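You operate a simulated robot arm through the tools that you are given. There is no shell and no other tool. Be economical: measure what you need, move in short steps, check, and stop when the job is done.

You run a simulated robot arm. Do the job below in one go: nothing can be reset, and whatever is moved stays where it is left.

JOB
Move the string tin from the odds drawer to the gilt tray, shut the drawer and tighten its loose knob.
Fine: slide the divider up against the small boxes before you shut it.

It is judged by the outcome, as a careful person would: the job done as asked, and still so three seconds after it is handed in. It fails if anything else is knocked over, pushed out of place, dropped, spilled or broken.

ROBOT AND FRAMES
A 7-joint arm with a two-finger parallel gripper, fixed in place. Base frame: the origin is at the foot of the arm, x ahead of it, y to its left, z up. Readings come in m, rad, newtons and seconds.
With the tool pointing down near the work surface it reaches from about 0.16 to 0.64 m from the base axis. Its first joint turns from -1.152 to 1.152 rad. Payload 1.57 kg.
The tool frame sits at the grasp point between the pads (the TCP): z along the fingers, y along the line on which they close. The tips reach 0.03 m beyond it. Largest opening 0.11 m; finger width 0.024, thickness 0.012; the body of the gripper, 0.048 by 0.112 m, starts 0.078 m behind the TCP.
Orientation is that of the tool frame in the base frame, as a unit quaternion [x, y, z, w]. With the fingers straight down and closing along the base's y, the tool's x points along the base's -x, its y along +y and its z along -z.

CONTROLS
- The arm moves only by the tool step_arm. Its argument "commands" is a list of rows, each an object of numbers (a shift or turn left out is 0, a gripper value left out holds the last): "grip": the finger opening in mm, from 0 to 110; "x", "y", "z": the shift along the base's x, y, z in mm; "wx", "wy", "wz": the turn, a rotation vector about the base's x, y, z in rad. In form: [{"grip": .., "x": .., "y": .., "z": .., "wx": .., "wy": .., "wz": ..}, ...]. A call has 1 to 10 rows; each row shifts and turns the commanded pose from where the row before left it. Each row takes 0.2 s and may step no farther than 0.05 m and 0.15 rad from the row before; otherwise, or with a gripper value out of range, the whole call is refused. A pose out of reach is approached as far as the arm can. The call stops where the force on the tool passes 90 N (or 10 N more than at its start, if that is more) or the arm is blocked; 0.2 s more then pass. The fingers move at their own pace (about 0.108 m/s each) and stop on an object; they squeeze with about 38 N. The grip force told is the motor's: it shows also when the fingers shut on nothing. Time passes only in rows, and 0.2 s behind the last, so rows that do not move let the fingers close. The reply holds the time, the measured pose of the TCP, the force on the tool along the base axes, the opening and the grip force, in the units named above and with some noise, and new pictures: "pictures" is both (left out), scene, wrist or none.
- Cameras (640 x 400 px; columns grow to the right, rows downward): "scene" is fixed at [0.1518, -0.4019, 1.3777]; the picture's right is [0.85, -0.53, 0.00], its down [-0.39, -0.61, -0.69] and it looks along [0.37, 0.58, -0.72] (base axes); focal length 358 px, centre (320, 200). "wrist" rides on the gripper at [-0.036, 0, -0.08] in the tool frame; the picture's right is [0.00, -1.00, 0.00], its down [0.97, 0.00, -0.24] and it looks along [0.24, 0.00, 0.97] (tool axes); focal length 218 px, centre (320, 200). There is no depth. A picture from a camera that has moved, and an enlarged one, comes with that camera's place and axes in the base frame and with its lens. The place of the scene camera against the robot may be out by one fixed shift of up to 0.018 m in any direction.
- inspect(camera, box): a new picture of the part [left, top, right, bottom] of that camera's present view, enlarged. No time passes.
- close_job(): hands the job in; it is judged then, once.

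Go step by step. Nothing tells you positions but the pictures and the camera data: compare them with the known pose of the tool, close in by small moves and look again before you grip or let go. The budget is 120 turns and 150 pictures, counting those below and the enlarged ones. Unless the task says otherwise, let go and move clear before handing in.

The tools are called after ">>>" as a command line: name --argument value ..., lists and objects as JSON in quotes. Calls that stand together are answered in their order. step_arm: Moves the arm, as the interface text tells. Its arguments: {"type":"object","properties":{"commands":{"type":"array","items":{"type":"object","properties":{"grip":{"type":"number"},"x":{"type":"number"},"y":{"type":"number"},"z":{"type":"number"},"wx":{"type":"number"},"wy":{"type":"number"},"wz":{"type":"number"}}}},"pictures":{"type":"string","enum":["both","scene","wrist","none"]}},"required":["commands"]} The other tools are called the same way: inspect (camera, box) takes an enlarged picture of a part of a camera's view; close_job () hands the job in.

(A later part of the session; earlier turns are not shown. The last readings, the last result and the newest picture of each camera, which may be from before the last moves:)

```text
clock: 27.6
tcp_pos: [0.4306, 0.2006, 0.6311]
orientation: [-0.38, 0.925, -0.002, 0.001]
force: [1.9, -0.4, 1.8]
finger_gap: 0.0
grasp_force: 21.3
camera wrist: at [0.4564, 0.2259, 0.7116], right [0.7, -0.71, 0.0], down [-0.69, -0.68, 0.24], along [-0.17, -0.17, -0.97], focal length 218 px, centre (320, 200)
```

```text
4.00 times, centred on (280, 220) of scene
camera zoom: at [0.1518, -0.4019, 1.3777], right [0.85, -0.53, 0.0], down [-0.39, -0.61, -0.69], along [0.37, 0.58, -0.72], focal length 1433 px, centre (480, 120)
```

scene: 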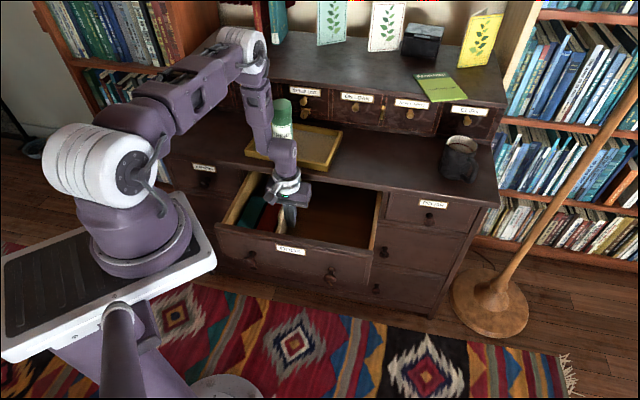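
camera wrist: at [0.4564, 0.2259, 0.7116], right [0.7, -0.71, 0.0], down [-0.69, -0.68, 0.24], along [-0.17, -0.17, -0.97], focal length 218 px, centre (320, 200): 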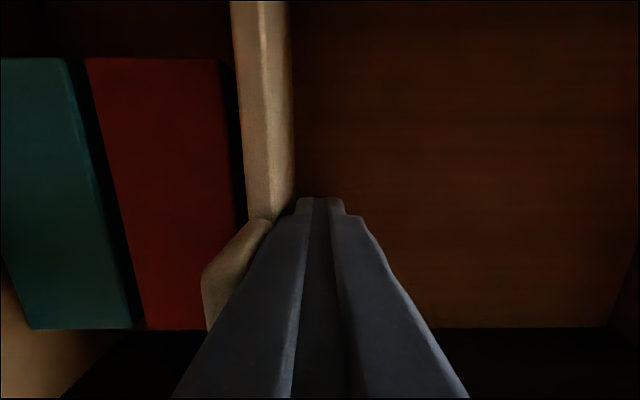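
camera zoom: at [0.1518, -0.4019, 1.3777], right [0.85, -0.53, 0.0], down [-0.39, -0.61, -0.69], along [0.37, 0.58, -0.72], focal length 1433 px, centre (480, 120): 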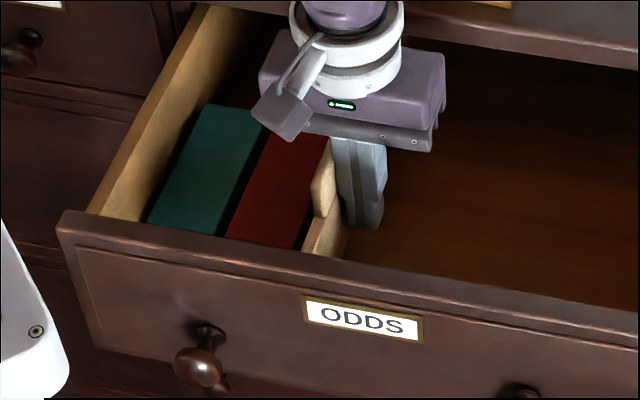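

Almost there; 2 mm steps now.

>>> step_arm --commands '[{"x": -1.4, "y": 1.4}, {"x": -1.4, "y": 1.4}, {}]' --pictures "none"

>>> inspect --camera "wrist" --box '[0, 0, 320, 370]'

>>> inspect --camera "scene" --box '[235, 180, 315, 240]'

```text
clock: 28.4
tcp_pos: [0.4294, 0.2038, 0.6312]
orientation: [-0.381, 0.925, -0.003, 0.001]
force: [11.0, -9.2, -4.1]
finger_gap: 0.0
grasp_force: 21.1
```

```text
1.08 times, centred on (160, 185) of wrist
camera zoom: at [0.4542, 0.228, 0.7116], right [0.7, -0.71, 0.01], down [-0.69, -0.68, 0.24], along [-0.17, -0.17, -0.97], focal length 236 px, centre (493, 216)
```

zoom: 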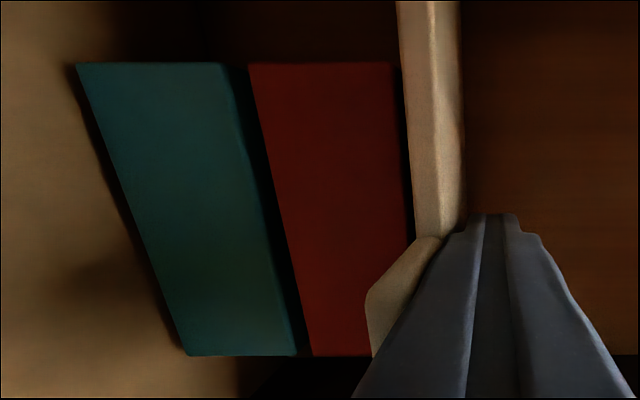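

```text
6.67 times, centred on (275, 210) of scene
camera zoom: at [0.152, -0.402, 1.3777], right [0.85, -0.53, 0.0], down [-0.39, -0.61, -0.69], along [0.37, 0.58, -0.72], focal length 2388 px, centre (620, 133)
```

zoom: 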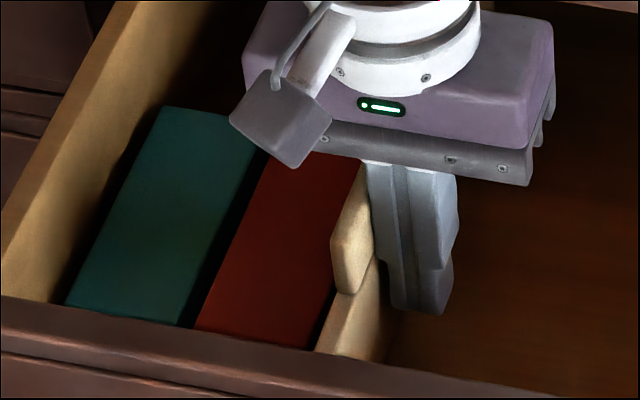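

The force jumped to about 14 N while the boxes have not shifted, so the divider has met the boxes. I'll back off, rise and check from above.

>>> step_arm --commands '[{"x": 3, "y": -3}, {"x": 10, "y": -10}, {"z": 30}, {"z": 45}, {"z": 45}, {"x": 5, "y": 15, "z": 45}, {}]'

>>> inspect --camera "wrist" --box '[120, 40, 440, 240]'

>>> inspect --camera "scene" --box '[215, 170, 345, 260]'

```text
clock: 30.0
tcp_pos: [0.4475, 0.2055, 0.7981]
orientation: [-0.381, 0.925, -0.002, 0.0]
force: [1.0, -0.3, -0.5]
finger_gap: 0.0001
grasp_force: 21.3
camera wrist: at [0.4724, 0.2302, 0.8788], right [0.7, -0.71, 0.0], down [-0.69, -0.68, 0.24], along [-0.17, -0.17, -0.97], focal length 218 px, centre (320, 200)
```

scene: 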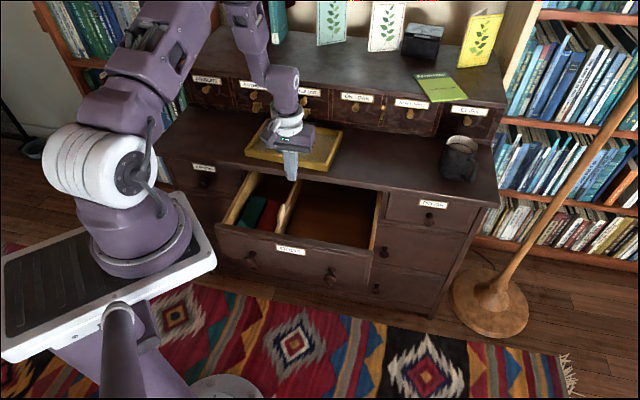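
wrist: 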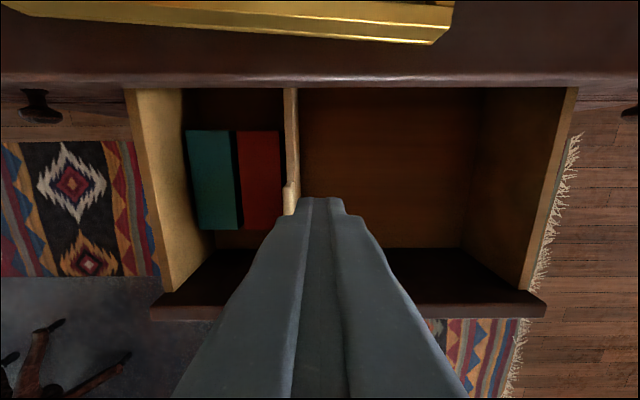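

```text
2.00 times, centred on (280, 140) of wrist
camera zoom: at [0.4724, 0.2302, 0.8788], right [0.7, -0.71, 0.0], down [-0.69, -0.68, 0.24], along [-0.17, -0.17, -0.97], focal length 436 px, centre (400, 320)
```

zoom: 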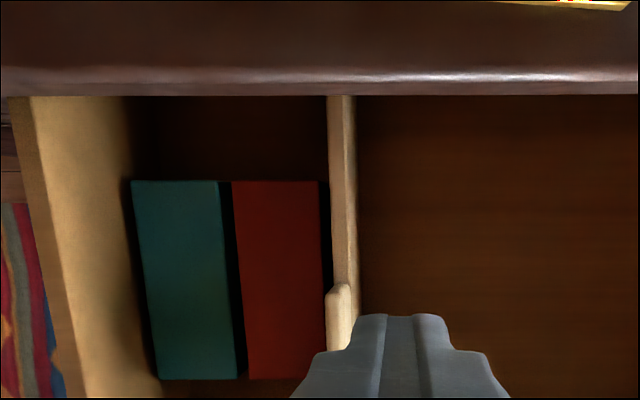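

```text
4.44 times, centred on (280, 215) of scene
camera zoom: at [0.1518, -0.4019, 1.3777], right [0.85, -0.53, 0.0], down [-0.39, -0.61, -0.69], along [0.37, 0.58, -0.72], focal length 1592 px, centre (498, 133)
```

zoom: 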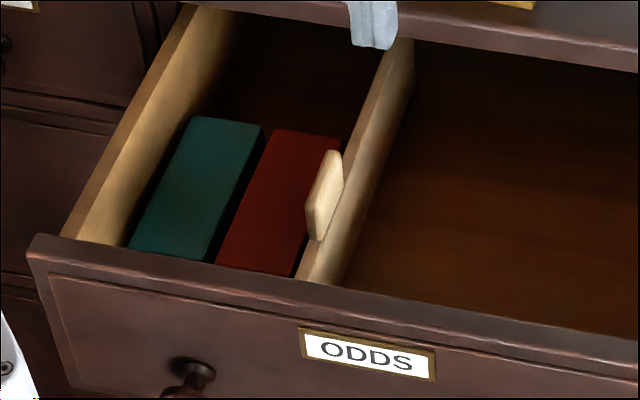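

The divider looks close against the red box; I want a closer view straight above the gap.

>>> step_arm --commands '[{"x": -24, "y": 3, "z": -20}, {"x": -24, "y": 3, "z": -20}, {"z": -25}, {}]' --pictures "wrist"

>>> inspect --camera "wrist" --box '[220, 60, 420, 210]'

```text
clock: 31.0
tcp_pos: [0.3989, 0.2119, 0.7318]
orientation: [-0.381, 0.925, -0.003, 0.001]
force: [0.0, 0.2, -0.7]
finger_gap: 0.0001
grasp_force: 21.0
camera wrist: at [0.4235, 0.2366, 0.8126], right [0.7, -0.71, 0.0], down [-0.69, -0.68, 0.24], along [-0.17, -0.17, -0.97], focal length 218 px, centre (320, 200)
```

wrist: 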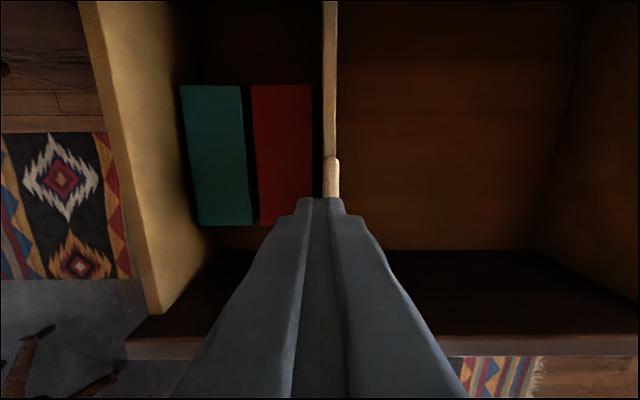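

```text
2.67 times, centred on (320, 135) of wrist
camera zoom: at [0.4235, 0.2366, 0.8126], right [0.7, -0.71, 0.0], down [-0.69, -0.68, 0.24], along [-0.17, -0.17, -0.97], focal length 582 px, centre (320, 373)
```

zoom: 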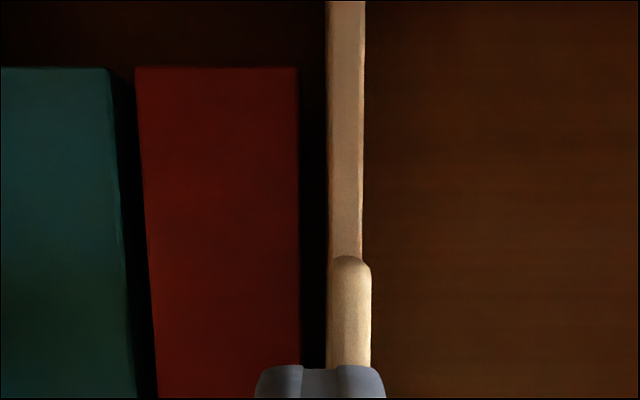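

From straight above there is still a dark gap of about 9 mm between the red box and the divider, so I need to learn what stopped it. Looking closer.

>>> inspect --camera "wrist" --box '[290, 70, 350, 120]'

>>> inspect --camera "scene" --box '[260, 190, 310, 240]'

```text
8.00 times, centred on (320, 95) of wrist
camera zoom: at [0.4235, 0.2366, 0.8126], right [0.7, -0.71, 0.0], down [-0.69, -0.68, 0.24], along [-0.17, -0.17, -0.97], focal length 1746 px, centre (320, 1040)
```

zoom: 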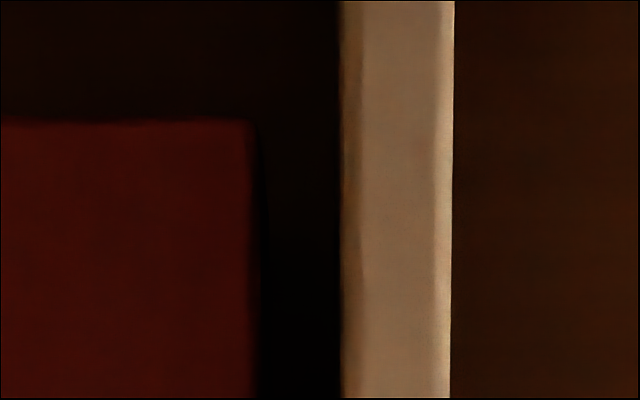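

```text
8.00 times, centred on (285, 215) of scene
camera zoom: at [0.1518, -0.4019, 1.3777], right [0.85, -0.53, 0.0], down [-0.39, -0.61, -0.69], along [0.37, 0.58, -0.72], focal length 2866 px, centre (600, 80)
```

zoom: 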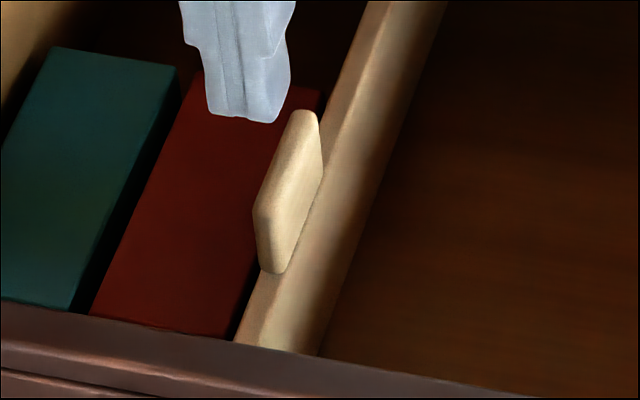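

The tab is a plate standing on top of the divider, so it isn't what touched. Earlier pictures showed a narrow strip at the foot of the red box. I'll take the divider by its tab, draw it back and look.

>>> step_arm --commands '[{"grip": 20}, {"grip": 34}, {"x": 10, "y": -1.5, "z": -15}, {"z": -15}, {}]'

>>> inspect --camera "scene" --box '[250, 170, 330, 240]'

```text
clock: 32.2
tcp_pos: [0.4087, 0.2103, 0.7006]
orientation: [-0.381, 0.925, -0.003, 0.001]
force: [0.0, -0.6, -0.6]
finger_gap: 0.0341
grasp_force: 0.0
camera wrist: at [0.4338, 0.235, 0.782], right [0.7, -0.71, 0.0], down [-0.69, -0.68, 0.24], along [-0.17, -0.17, -0.97], focal length 218 px, centre (320, 200)
```

scene: 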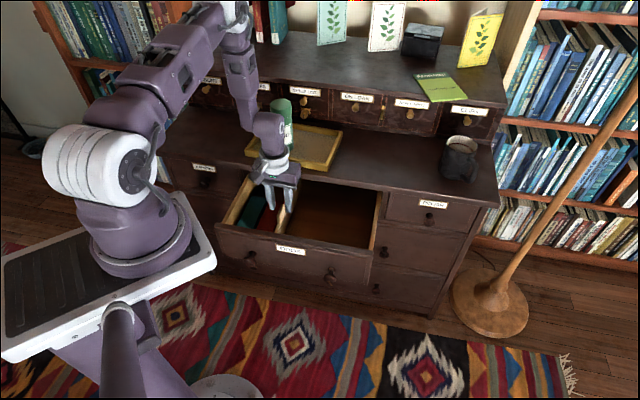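
wrist: 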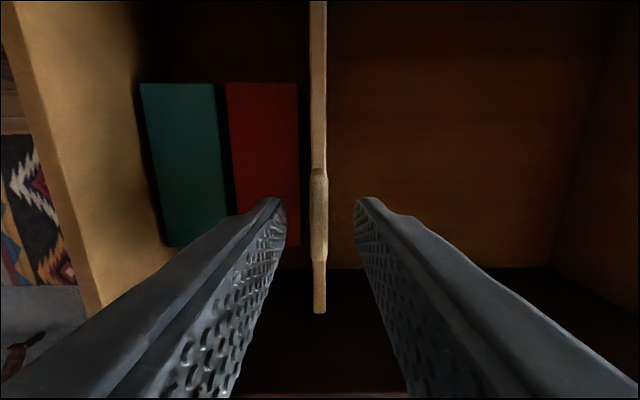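

```text
5.71 times, centred on (290, 205) of scene
camera zoom: at [0.1518, -0.4019, 1.3777], right [0.85, -0.53, 0.0], down [-0.39, -0.61, -0.69], along [0.37, 0.58, -0.72], focal length 2047 px, centre (491, 171)
```

zoom: 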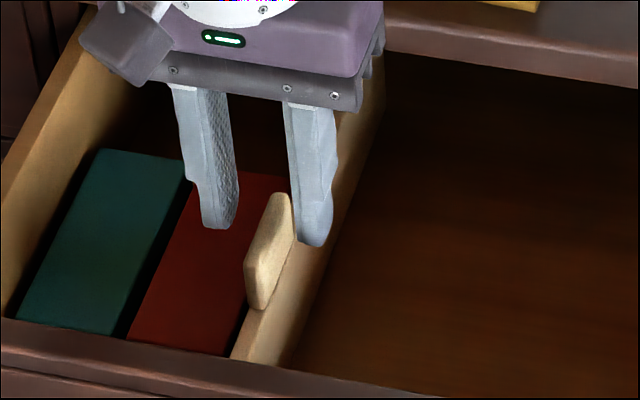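

The fingers straddle the tab well. Lowering 26 mm and closing on it.

>>> step_arm --commands '[{"z": -13}, {"z": -13}, {"grip": 20}, {"grip": 5}, {}]' --pictures "none"

```text
clock: 33.4
tcp_pos: [0.4087, 0.2104, 0.6751]
orientation: [-0.381, 0.925, -0.001, 0.0]
force: [-0.5, -0.4, -5.0]
finger_gap: 0.0097
grasp_force: 27.6
```

The tab is held (9.7 mm). Drawing the divider back 50 mm to look at the foot of the box.

>>> step_arm --commands '[{"x": 3.5, "y": -3.55}, {"x": 7, "y": -7.1}, {"x": 7, "y": -7.1}, {"x": 7, "y": -7.1}, {"x": 7, "y": -7.1}, {"x": 3.5, "y": -3.55}, {}]'

>>> inspect --camera "wrist" --box '[0, 40, 320, 300]'

>>> inspect --camera "scene" --box '[230, 180, 310, 240]'

```text
clock: 35.0
tcp_pos: [0.4444, 0.1763, 0.6758]
orientation: [-0.38, 0.925, -0.003, 0.0]
force: [-1.6, 1.4, 2.4]
finger_gap: 0.0097
grasp_force: 28.7
camera wrist: at [0.4684, 0.1997, 0.7557], right [0.7, -0.71, 0.0], down [-0.69, -0.68, 0.24], along [-0.17, -0.17, -0.97], focal length 218 px, centre (320, 200)
```

scene: 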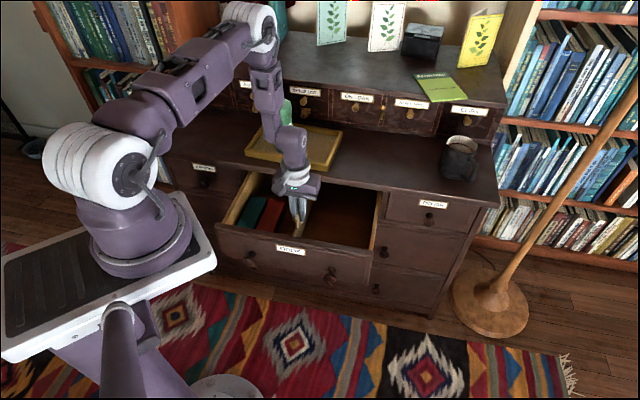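
wrist: 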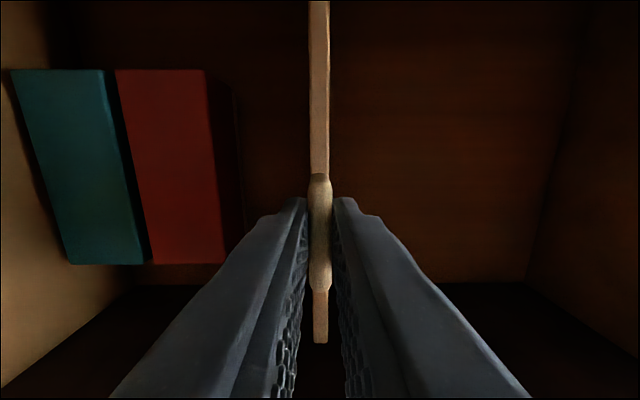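

```text
1.54 times, centred on (160, 170) of wrist
camera zoom: at [0.4684, 0.1997, 0.7557], right [0.7, -0.71, 0.0], down [-0.69, -0.68, 0.24], along [-0.17, -0.17, -0.97], focal length 336 px, centre (566, 246)
```

zoom: 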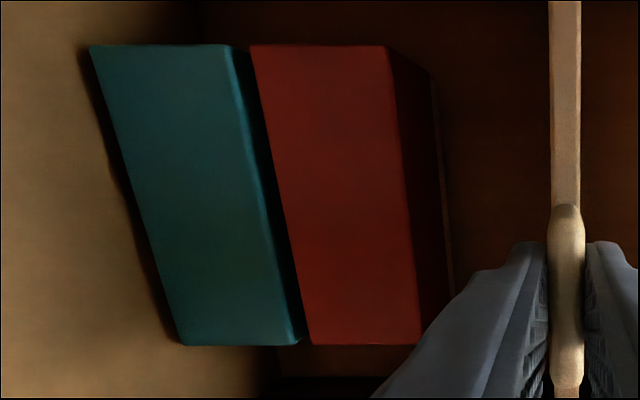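

```text
6.67 times, centred on (270, 210) of scene
camera zoom: at [0.1518, -0.4019, 1.3777], right [0.85, -0.53, 0.0], down [-0.39, -0.61, -0.69], along [0.37, 0.58, -0.72], focal length 2388 px, centre (653, 133)
```

zoom: 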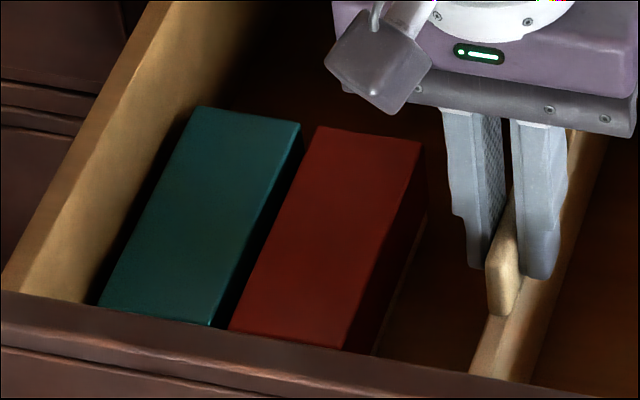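

There is a narrow low strip, about 6–8 mm wide, along the foot of the red box; neither it nor the boxes moved before. It fits with the earlier stopping place, so the divider can only come up against that. Sliding it back, finely at the end.

>>> step_arm --commands '[{"x": -7, "y": 7.1}, {"x": -7, "y": 7.1}, {"x": -7, "y": 7.1}, {"x": -7, "y": 7.1}, {"x": -4, "y": 4}, {}]' --pictures "none"

>>> step_arm --commands '[{"x": -1, "y": 1}, {"x": -1, "y": 1}, {}]' --pictures "none"

>>> step_arm --commands '[{"x": -1, "y": 1}, {}]' --pictures "none"

```text
clock: 36.4
tcp_pos: [0.4109, 0.2077, 0.6765]
orientation: [-0.38, 0.925, -0.002, 0.0]
force: [2.7, -0.7, -5.8]
finger_gap: 0.0095
grasp_force: 28.1
```

```text
clock: 37.2
tcp_pos: [0.4095, 0.2098, 0.6745]
orientation: [-0.38, 0.925, -0.003, 0.0]
force: [2.3, -1.1, -7.0]
finger_gap: 0.01
grasp_force: 28.1
```

```text
clock: 37.8
tcp_pos: [0.409, 0.2102, 0.6761]
orientation: [-0.381, 0.925, -0.003, 0.0]
force: [1.4, -2.3, -11.8]
finger_gap: 0.0098
grasp_force: 28.2
```

>>> step_arm --commands '[{"x": -1, "y": 1}, {}]' --pictures "none"

>>> step_arm --commands '[{"x": -1, "y": 1}, {}]' --pictures "wrist"

```text
clock: 38.4
tcp_pos: [0.4098, 0.2117, 0.6754]
orientation: [-0.38, 0.925, -0.003, 0.0]
force: [10.0, -8.6, -18.7]
finger_gap: 0.0098
grasp_force: 27.9
```

```text
clock: 39.0
tcp_pos: [0.4091, 0.211, 0.6754]
orientation: [-0.379, 0.925, -0.004, 0.001]
force: [23.1, -22.1, -22.9]
finger_gap: 0.0097
grasp_force: 28.1
camera wrist: at [0.4331, 0.2356, 0.7558], right [0.7, -0.71, 0.01], down [-0.69, -0.68, 0.24], along [-0.17, -0.18, -0.97], focal length 218 px, centre (320, 200)
```

wrist: 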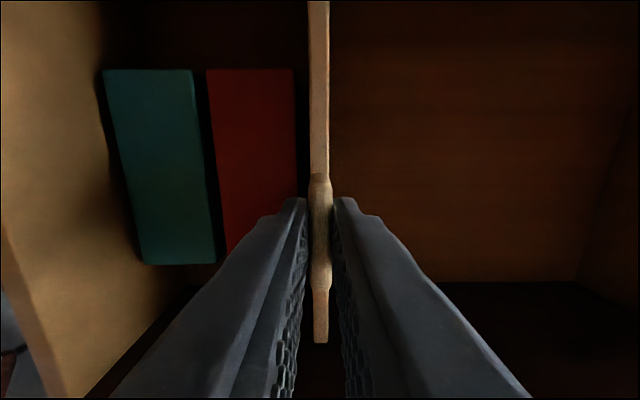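

The divider meets a hard stop at exactly the same place, even at 32 N, with the boxes unmoved. I'll relieve the pressure, let go and rise.

>>> step_arm --commands '[{"x": 1, "y": -1}, {"x": 0.7, "y": -0.7}, {}]' --pictures "none"

>>> step_arm --commands '[{"grip": 15}, {"grip": 28}, {}, {"z": 20}, {"z": 40}, {"z": 45}, {"z": 45}, {}]'

>>> inspect --camera "scene" --box '[210, 180, 390, 320]'

```text
clock: 39.8
tcp_pos: [0.4099, 0.2113, 0.6757]
orientation: [-0.381, 0.924, -0.002, -0.001]
force: [16.9, -14.8, -28.2]
finger_gap: 0.01
grasp_force: 28.1
```

```text
clock: 41.6
tcp_pos: [0.4085, 0.212, 0.8268]
orientation: [-0.38, 0.925, -0.003, 0.0]
force: [-0.1, -0.6, 0.4]
finger_gap: 0.028
grasp_force: 0.0
camera wrist: at [0.4339, 0.2365, 0.9063], right [0.7, -0.71, 0.0], down [-0.69, -0.68, 0.24], along [-0.17, -0.17, -0.97], focal length 218 px, centre (320, 200)
```

scene: 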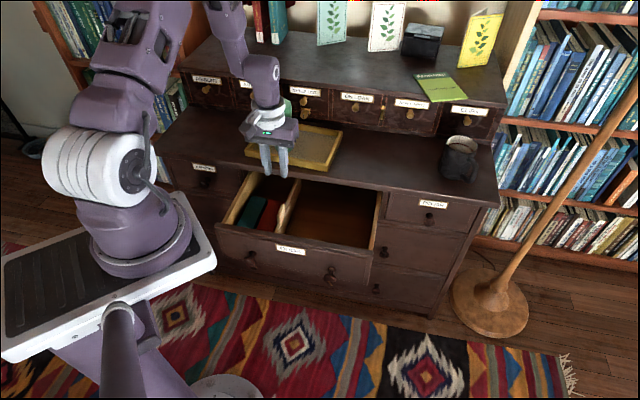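
wrist: 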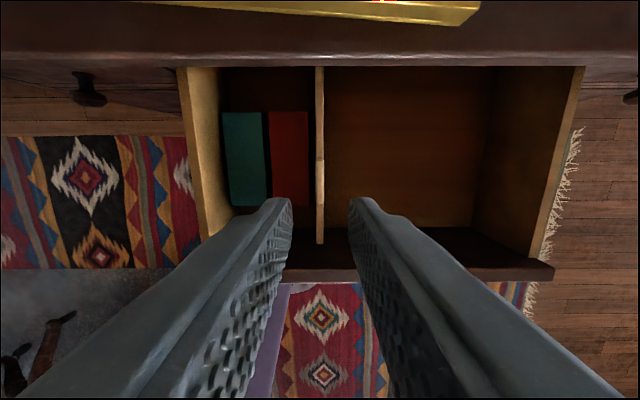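

```text
2.86 times, centred on (300, 250) of scene
camera zoom: at [0.1518, -0.4019, 1.3777], right [0.85, -0.53, 0.0], down [-0.39, -0.61, -0.69], along [0.37, 0.58, -0.72], focal length 1024 px, centre (377, 57)
```

zoom: 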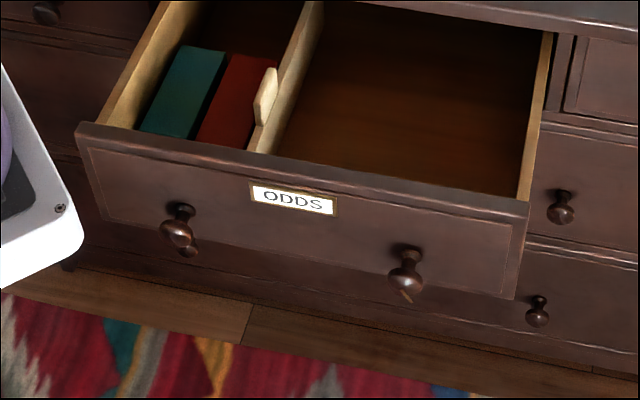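

The divider is in place. Now the knobs: zooming on both to find the loose one.

>>> inspect --camera "scene" --box '[235, 245, 275, 275]'

>>> inspect --camera "scene" --box '[310, 255, 350, 295]'

```text
13.33 times, centred on (255, 260) of scene
camera zoom: at [0.1518, -0.4019, 1.3777], right [0.85, -0.53, 0.0], down [-0.39, -0.61, -0.69], along [0.37, 0.58, -0.72], focal length 4776 px, centre (1187, -600)
```

zoom: 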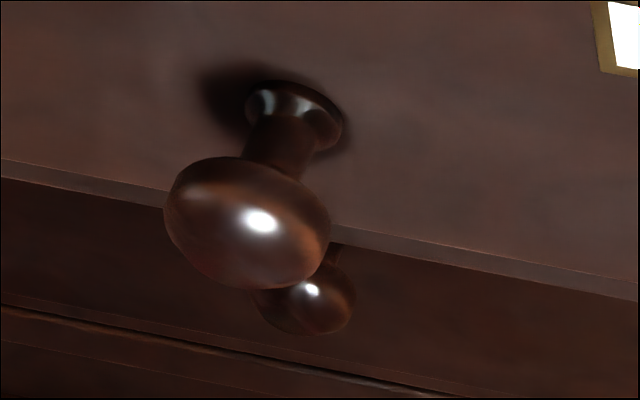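

```text
10.00 times, centred on (330, 275) of scene
camera zoom: at [0.1518, -0.4019, 1.3777], right [0.85, -0.53, 0.0], down [-0.39, -0.61, -0.69], along [0.37, 0.58, -0.72], focal length 3582 px, centre (220, -550)
```

zoom: 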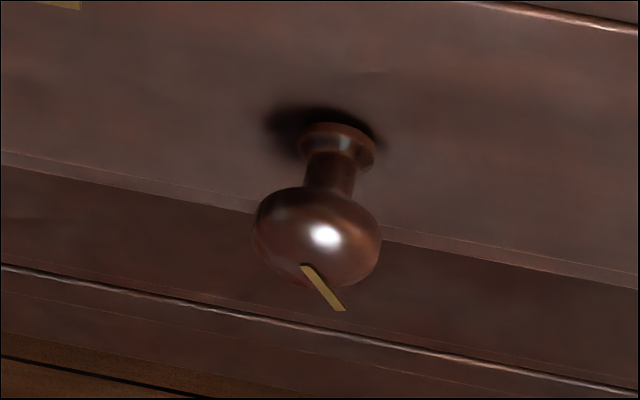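

The right-hand knob is the loose one, since it carries a brass mark and the other does not. First I shut the drawer: a vertical push from outside with the fingers spread either side of the label. Moving out in front of the drawer.

>>> step_arm --commands '[{"x": -12, "y": -28, "z": 10, "grip": 60}, {"x": -12, "y": -28, "grip": 110}, {"x": -12, "y": -28}, {"x": -13, "y": -28}, {"x": -13, "y": -29}, {"x": -13, "y": -29}, {}]'

>>> inspect --camera "wrist" --box '[160, 0, 480, 200]'

```text
clock: 43.2
tcp_pos: [0.3329, 0.0412, 0.8365]
orientation: [-0.38, 0.925, -0.003, 0.0]
force: [-0.5, -0.2, 0.6]
finger_gap: 0.1098
grasp_force: 0.0
camera wrist: at [0.3581, 0.0653, 0.9167], right [0.7, -0.71, 0.0], down [-0.69, -0.68, 0.24], along [-0.17, -0.17, -0.97], focal length 218 px, centre (320, 200)
```

scene: 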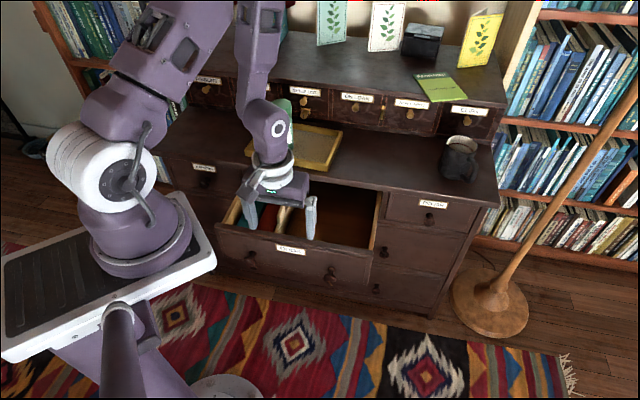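
wrist: 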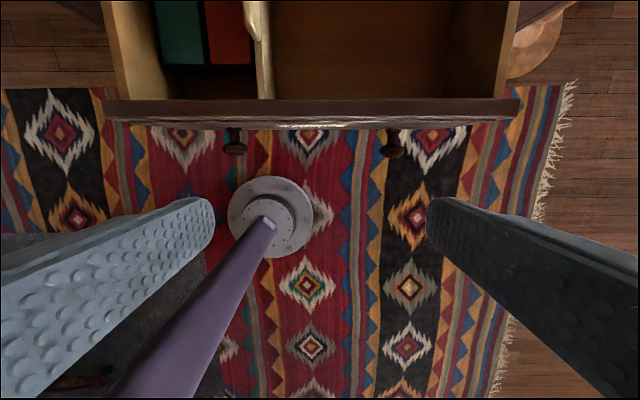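

```text
2.00 times, centred on (320, 100) of wrist
camera zoom: at [0.3581, 0.0653, 0.9167], right [0.7, -0.71, 0.0], down [-0.69, -0.68, 0.24], along [-0.17, -0.17, -0.97], focal length 436 px, centre (320, 400)
```

zoom: 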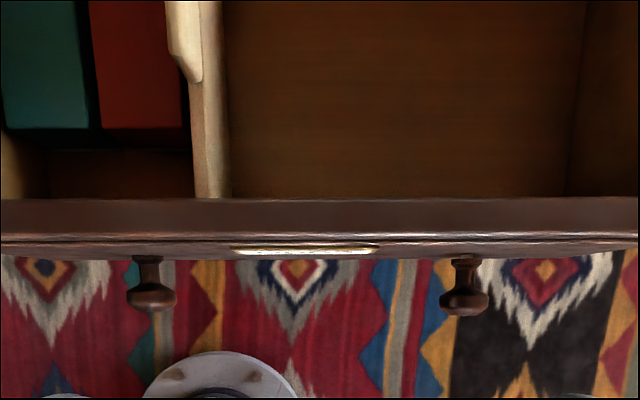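

Drawer centre is 9 mm to the left of the tool; the knobs are ±113 mm from it and the label ±48 mm, so the spread fingers fit between. Centring and lowering in front of the drawer.

>>> step_arm --commands '[{"x": -6, "y": 6, "z": -40}, {"z": -45}, {"z": -45}, {"z": -45}, {"z": -31}, {}]'

```text
clock: 44.6
tcp_pos: [0.3284, 0.0484, 0.6291]
orientation: [-0.38, 0.925, -0.003, 0.0]
force: [0.2, -0.6, -0.3]
finger_gap: 0.1101
grasp_force: 0.0
camera wrist: at [0.3516, 0.0711, 0.7088], right [0.7, -0.71, 0.0], down [-0.69, -0.68, 0.24], along [-0.17, -0.17, -0.97], focal length 218 px, centre (320, 200)
```

scene: 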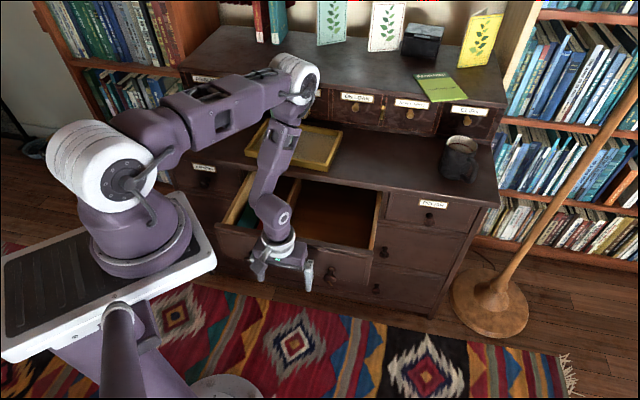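
wrist: 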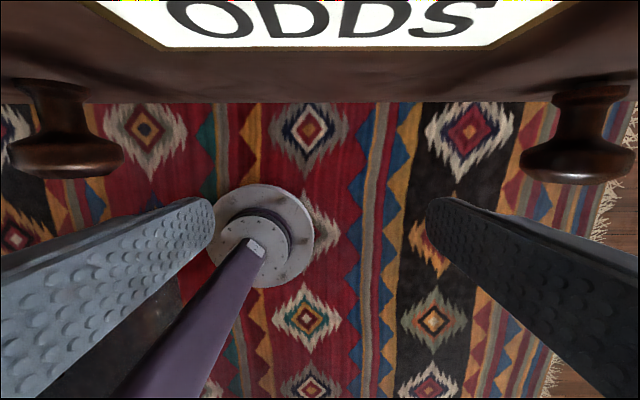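

Clear of the knobs and either side of the label. Pushing inward along the drawer's axis, first to contact.

>>> step_arm --commands '[{"x": 7.1, "y": 7}, {"x": 7.1, "y": 7}, {"x": 7.1, "y": 7}, {"x": 7.1, "y": 7}, {"x": 7.1, "y": 7}, {"x": 7.1, "y": 7}, {}]'

```text
clock: 46.2
tcp_pos: [0.3699, 0.0893, 0.6293]
orientation: [-0.38, 0.925, -0.002, 0.001]
force: [0.0, -1.0, -0.2]
finger_gap: 0.1102
grasp_force: 0.0
camera wrist: at [0.3947, 0.114, 0.7095], right [0.7, -0.71, 0.0], down [-0.69, -0.68, 0.24], along [-0.17, -0.17, -0.97], focal length 218 px, centre (320, 200)
```

scene: 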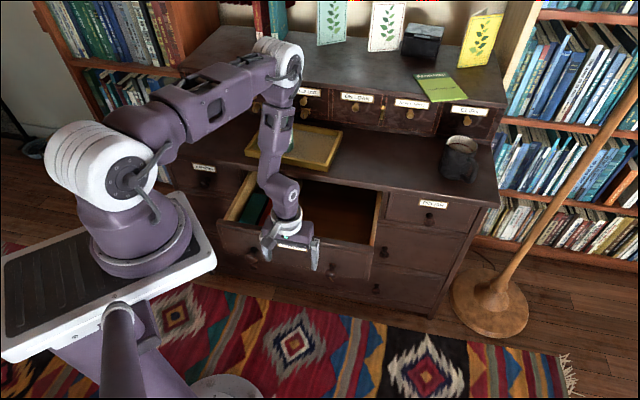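
wrist: 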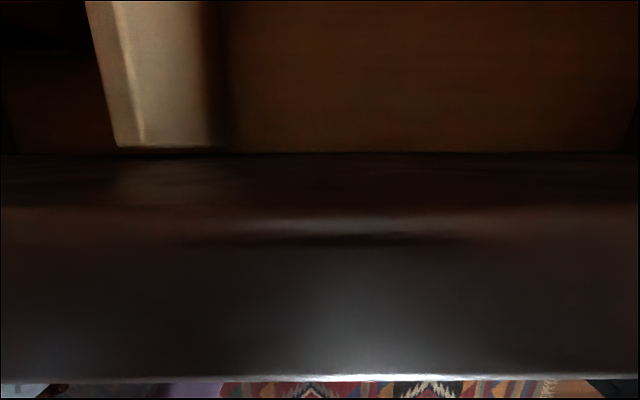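

The fingers are at the drawer front and it seems to move with about 1 N. Continuing inward.

>>> step_arm --commands '[{"x": 8.5, "y": 8.4}, {"x": 8.5, "y": 8.4}, {"x": 8.5, "y": 8.4}, {"x": 8.5, "y": 8.4}, {"x": 8.5, "y": 8.4}, {"x": 8.5, "y": 8.4}, {}]'

>>> inspect --camera "scene" --box '[200, 100, 400, 300]'

```text
clock: 47.8
tcp_pos: [0.4221, 0.1403, 0.6294]
orientation: [-0.38, 0.925, -0.003, 0.0]
force: [-0.1, -0.3, 0.1]
finger_gap: 0.11
grasp_force: 0.0
camera wrist: at [0.4462, 0.1641, 0.7098], right [0.7, -0.71, 0.0], down [-0.69, -0.68, 0.24], along [-0.17, -0.17, -0.97], focal length 218 px, centre (320, 200)
```

scene: 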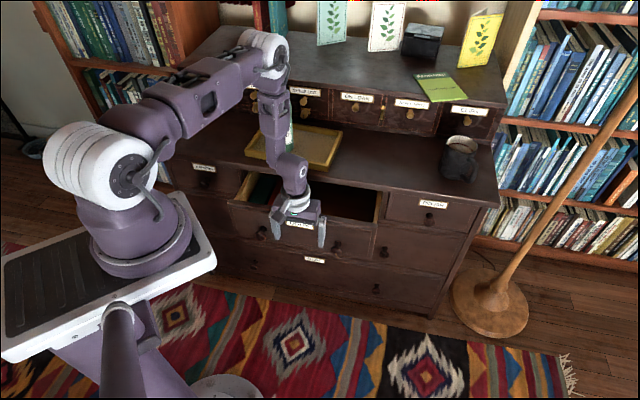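
wrist: 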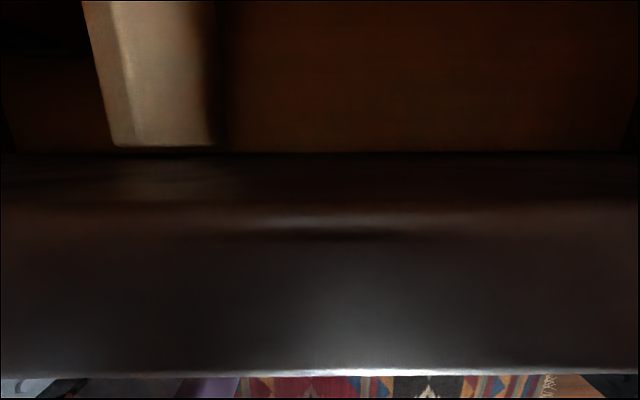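

```text
2.00 times, centred on (300, 200) of scene
camera zoom: at [0.1518, -0.4019, 1.3777], right [0.85, -0.53, 0.0], down [-0.39, -0.61, -0.69], along [0.37, 0.58, -0.72], focal length 716 px, centre (360, 200)
```

zoom: 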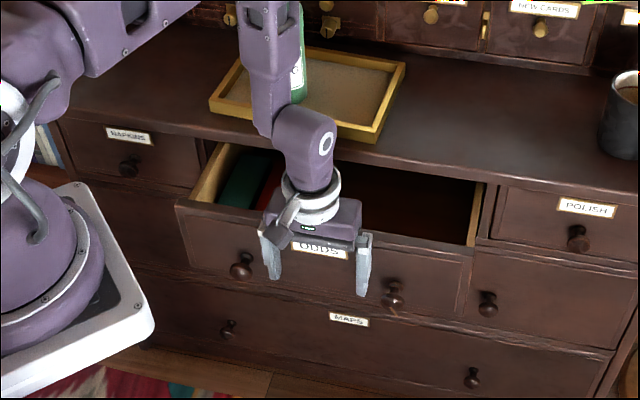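

The drawer slides in freely. Pushing about 85 mm more, stopping short of the dresser's overhanging edge.

>>> step_arm --commands '[{"x": 8.5, "y": 8.4}, {"x": 8.5, "y": 8.4}, {"x": 8.5, "y": 8.4}, {"x": 8.5, "y": 8.4}, {"x": 8.5, "y": 8.4}, {"x": 8.5, "y": 8.4}, {"x": 7, "y": 7}, {}]'

>>> inspect --camera "scene" --box '[220, 130, 400, 270]'

```text
clock: 49.6
tcp_pos: [0.4797, 0.197, 0.6302]
orientation: [-0.381, 0.925, -0.003, 0.0]
force: [0.4, -0.5, 0.3]
finger_gap: 0.1099
grasp_force: 0.2
camera wrist: at [0.5041, 0.2211, 0.7103], right [0.7, -0.71, 0.0], down [-0.69, -0.68, 0.24], along [-0.17, -0.17, -0.97], focal length 218 px, centre (320, 200)
```

scene: 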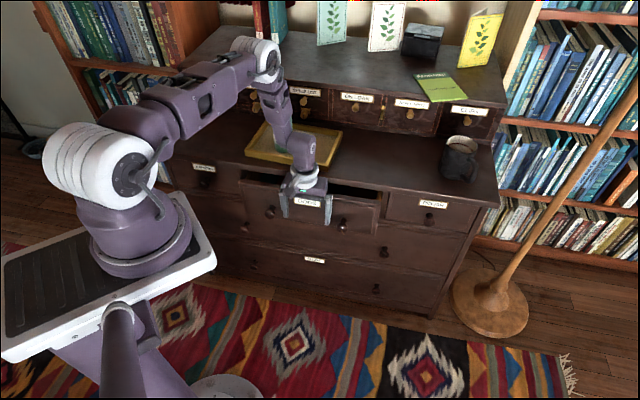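
wrist: 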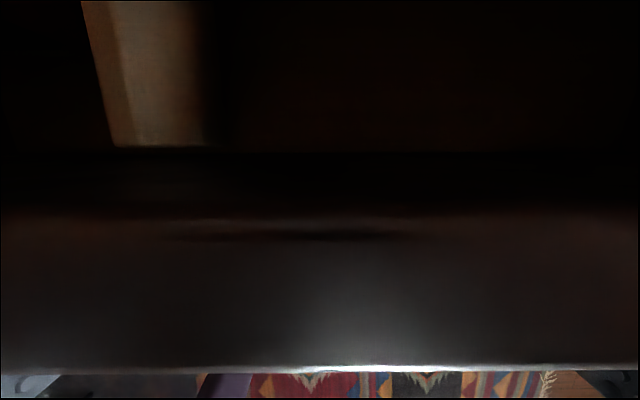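

```text
2.86 times, centred on (310, 200) of scene
camera zoom: at [0.1518, -0.4019, 1.3777], right [0.85, -0.53, 0.0], down [-0.39, -0.61, -0.69], along [0.37, 0.58, -0.72], focal length 1024 px, centre (349, 200)
```

zoom: 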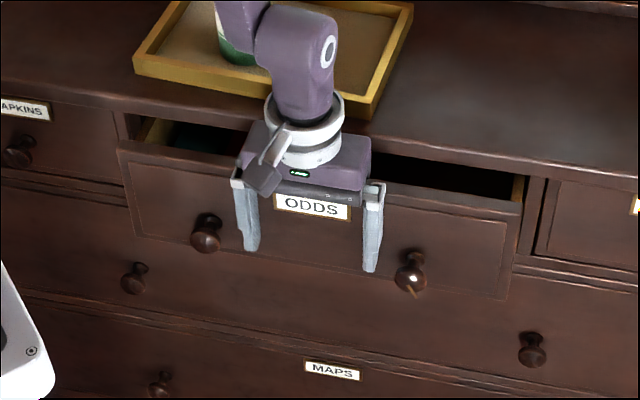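

About 5 cm of closing remains, and a vertical tool would hit the dresser edge. I'll back off slightly and pitch the tool toward horizontal, pointing at the drawer front.

>>> step_arm --commands '[{"x": -12, "y": -12}, {"x": -16, "y": -16, "z": 5}, {"wx": 0.1, "wy": -0.1014}, {"wx": 0.1, "wy": -0.1014}, {"wx": 0.1, "wy": -0.1014}, {"wx": 0.1, "wy": -0.1014}, {}]'

```text
clock: 51.2
tcp_pos: [0.4502, 0.168, 0.6339]
orientation: [-0.365, 0.888, 0.104, 0.26]
force: [-0.3, -0.8, 0.0]
finger_gap: 0.11
grasp_force: 0.0
camera wrist: at [0.4405, 0.1591, 0.7217], right [0.7, -0.71, 0.01], down [-0.67, -0.67, -0.32], along [0.23, 0.22, -0.95], focal length 218 px, centre (320, 200)
```

scene: 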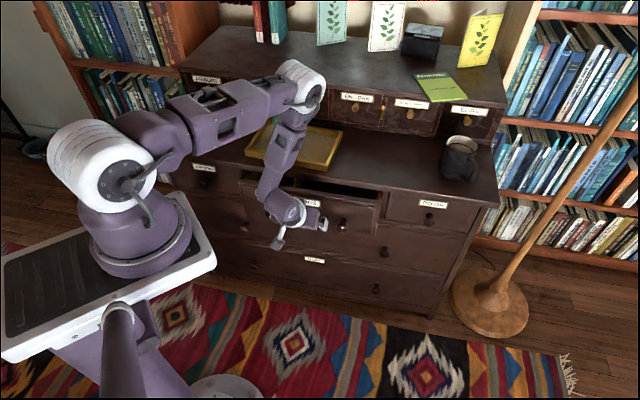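
wrist: 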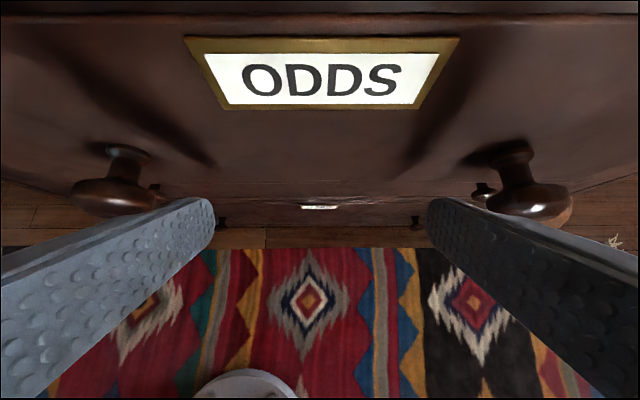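

>>> inspect --camera "scene" --box '[230, 50, 350, 250]'

```text
2.00 times, centred on (290, 150) of scene
camera zoom: at [0.1518, -0.4019, 1.3777], right [0.85, -0.53, 0.0], down [-0.39, -0.61, -0.69], along [0.37, 0.58, -0.72], focal length 716 px, centre (380, 300)
```

zoom: 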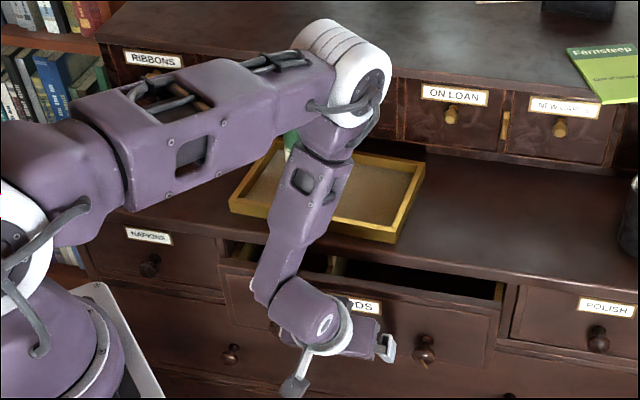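

The tin and tray are clear of the elbow (about 15 cm sideways). Continuing to pitch.

>>> step_arm --commands '[{"wx": 0.1, "wy": -0.1014}, {"wx": 0.1, "wy": -0.1014}, {"wx": 0.1, "wy": -0.1014}, {"wx": 0.1, "wy": -0.1014}, {}]'

>>> inspect --camera "scene" --box '[230, 50, 350, 250]'

```text
clock: 52.4
tcp_pos: [0.4513, 0.1685, 0.6349]
orientation: [-0.319, 0.779, 0.202, 0.501]
force: [-0.1, 0.4, -0.5]
finger_gap: 0.1098
grasp_force: 0.1
camera wrist: at [0.4089, 0.1275, 0.7012], right [0.7, -0.71, 0.0], down [-0.44, -0.44, -0.78], along [0.56, 0.54, -0.62], focal length 218 px, centre (320, 200)
```

scene: 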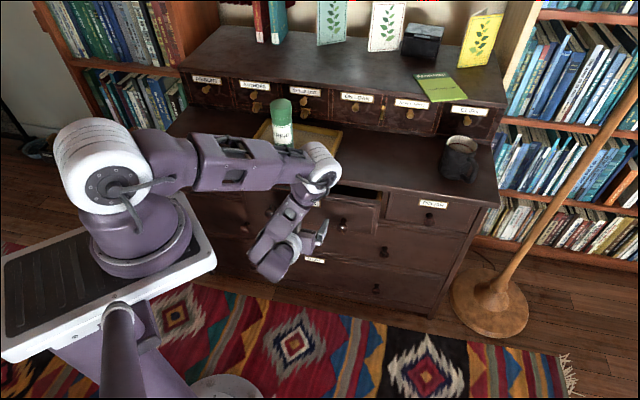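
wrist: 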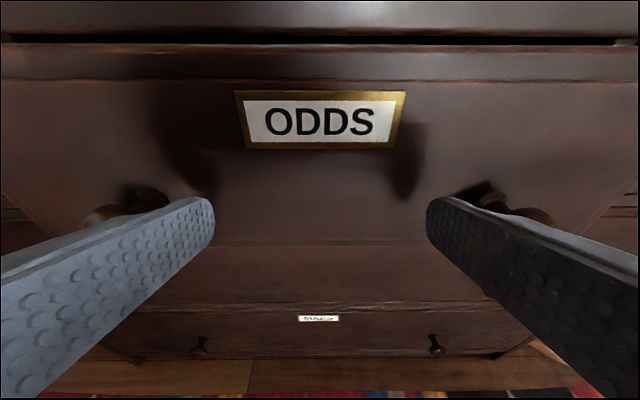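

```text
2.00 times, centred on (290, 150) of scene
camera zoom: at [0.1518, -0.4019, 1.3777], right [0.85, -0.53, 0.0], down [-0.39, -0.61, -0.69], along [0.37, 0.58, -0.72], focal length 716 px, centre (380, 300)
```

zoom: 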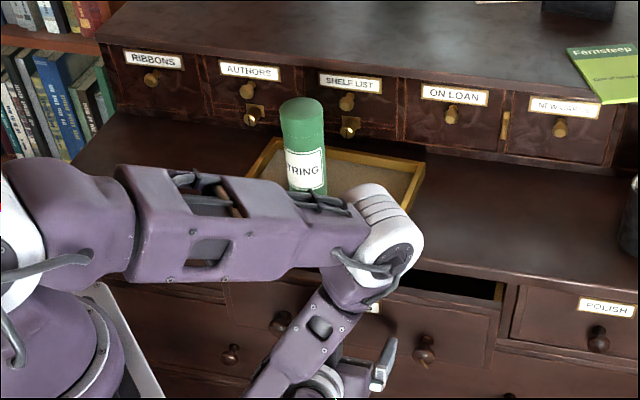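

Tool now points mostly forward. Pushing the drawer home with the spread fingertips, watching for the stop.

>>> step_arm --commands '[{"x": 7.1, "y": 7}, {"x": 7.1, "y": 7}, {"x": 7.1, "y": 7}, {"x": 7.1, "y": 7}, {"x": 7.1, "y": 7}, {"x": 7.1, "y": 7}, {}]'

```text
clock: 54.0
tcp_pos: [0.493, 0.2104, 0.6356]
orientation: [-0.319, 0.78, 0.202, 0.499]
force: [0.1, -0.7, -0.6]
finger_gap: 0.1101
grasp_force: 0.0
camera wrist: at [0.4518, 0.1696, 0.7011], right [0.7, -0.71, 0.0], down [-0.44, -0.44, -0.78], along [0.56, 0.54, -0.63], focal length 218 px, centre (320, 200)
```

scene: 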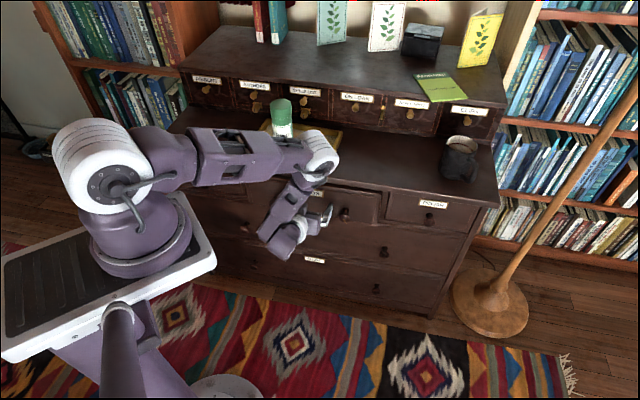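
wrist: 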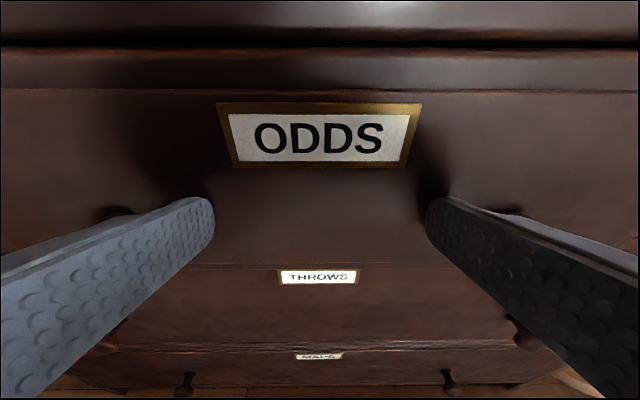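

>>> step_arm --commands '[{"x": 5, "y": 5}, {"x": 5, "y": 5}, {"x": 3.5, "y": 3.5}, {"x": 3.5, "y": 3.5}, {}]'

>>> inspect --camera "scene" --box '[230, 130, 470, 280]'

```text
clock: 55.2
tcp_pos: [0.5111, 0.2265, 0.6348]
orientation: [-0.319, 0.78, 0.201, 0.5]
force: [-0.7, -1.2, -0.4]
finger_gap: 0.1099
grasp_force: 0.1
camera wrist: at [0.4689, 0.1863, 0.7011], right [0.7, -0.71, 0.0], down [-0.44, -0.44, -0.78], along [0.56, 0.54, -0.63], focal length 218 px, centre (320, 200)
```

scene: 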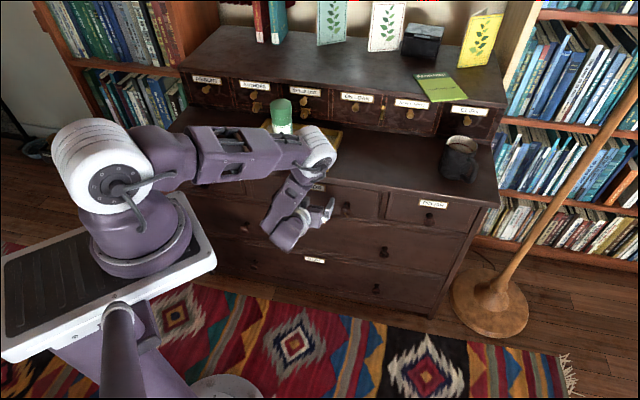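
wrist: 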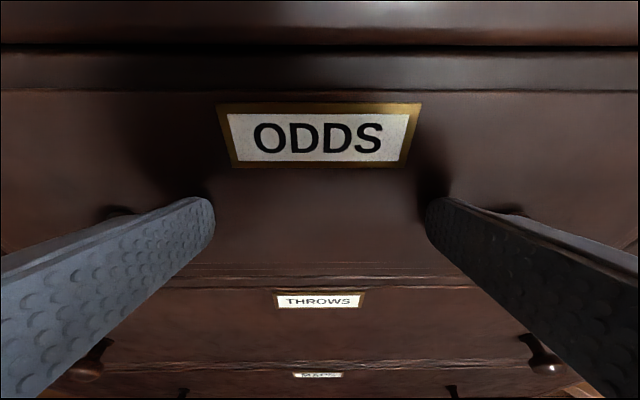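

```text
2.67 times, centred on (350, 205) of scene
camera zoom: at [0.1518, -0.4019, 1.3777], right [0.85, -0.53, 0.0], down [-0.39, -0.61, -0.69], along [0.37, 0.58, -0.72], focal length 955 px, centre (240, 187)
```

zoom: 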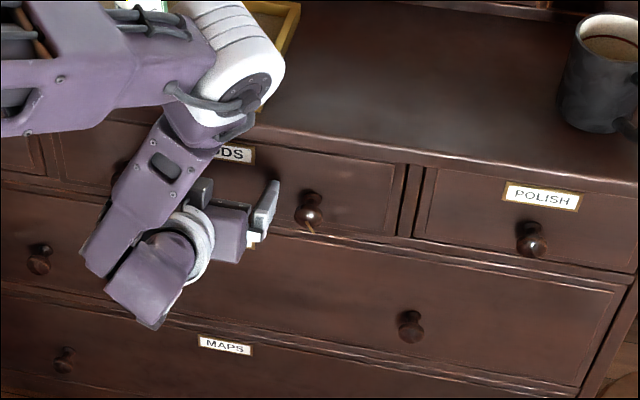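

Nearly flush; continuing in 2.5 mm steps until it stops.

>>> step_arm --commands '[{"x": 1.8, "y": 1.8}, {"x": 1.8, "y": 1.8}, {}]' --pictures "none"

>>> step_arm --commands '[{"x": 1.8, "y": 1.8}, {"x": 1.8, "y": 1.8}, {}]' --pictures "none"

>>> step_arm --commands '[{"x": 1.8, "y": 1.8}, {"x": 1.4, "y": 1.4}, {}]'

```text
clock: 56.0
tcp_pos: [0.515, 0.2314, 0.6343]
orientation: [-0.32, 0.78, 0.201, 0.498]
force: [-1.1, -0.5, -1.1]
finger_gap: 0.1098
grasp_force: 0.0
```

```text
clock: 56.8
tcp_pos: [0.5147, 0.2331, 0.6336]
orientation: [-0.321, 0.781, 0.203, 0.496]
force: [-42.1, -44.3, 29.0]
finger_gap: 0.1075
grasp_force: 0.1
```

```text
clock: 57.2
tcp_pos: [0.5144, 0.234, 0.6317]
orientation: [-0.322, 0.782, 0.203, 0.494]
force: [-10.6, -15.6, 8.4]
finger_gap: 0.1076
grasp_force: 0.0
stopped in row 1: the force on the tool passed its limit (the readings are from after the stop); the commanded pose is now the measured one
camera wrist: at [0.4736, 0.1927, 0.6991], right [0.7, -0.71, 0.0], down [-0.45, -0.45, -0.77], along [0.55, 0.54, -0.63], focal length 218 px, centre (320, 200)
```

scene: 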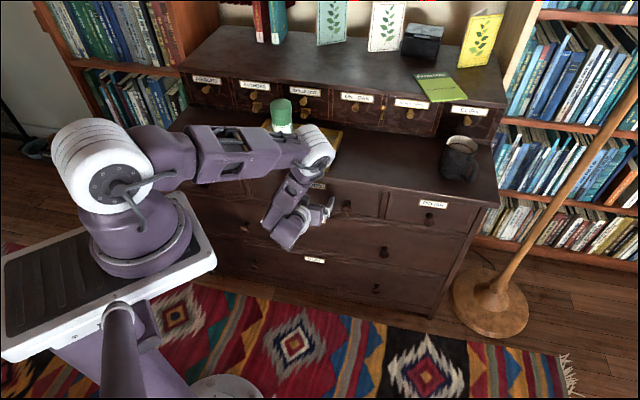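
wrist: 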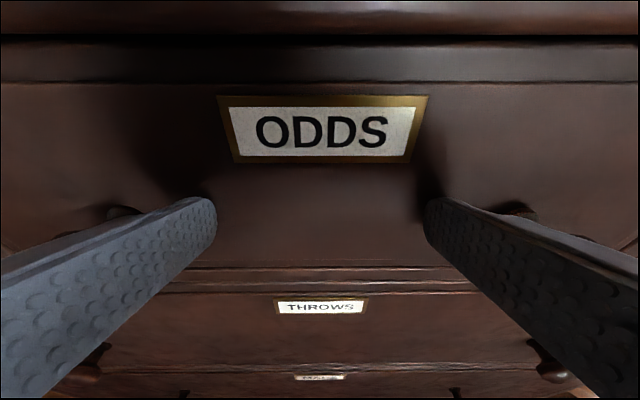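

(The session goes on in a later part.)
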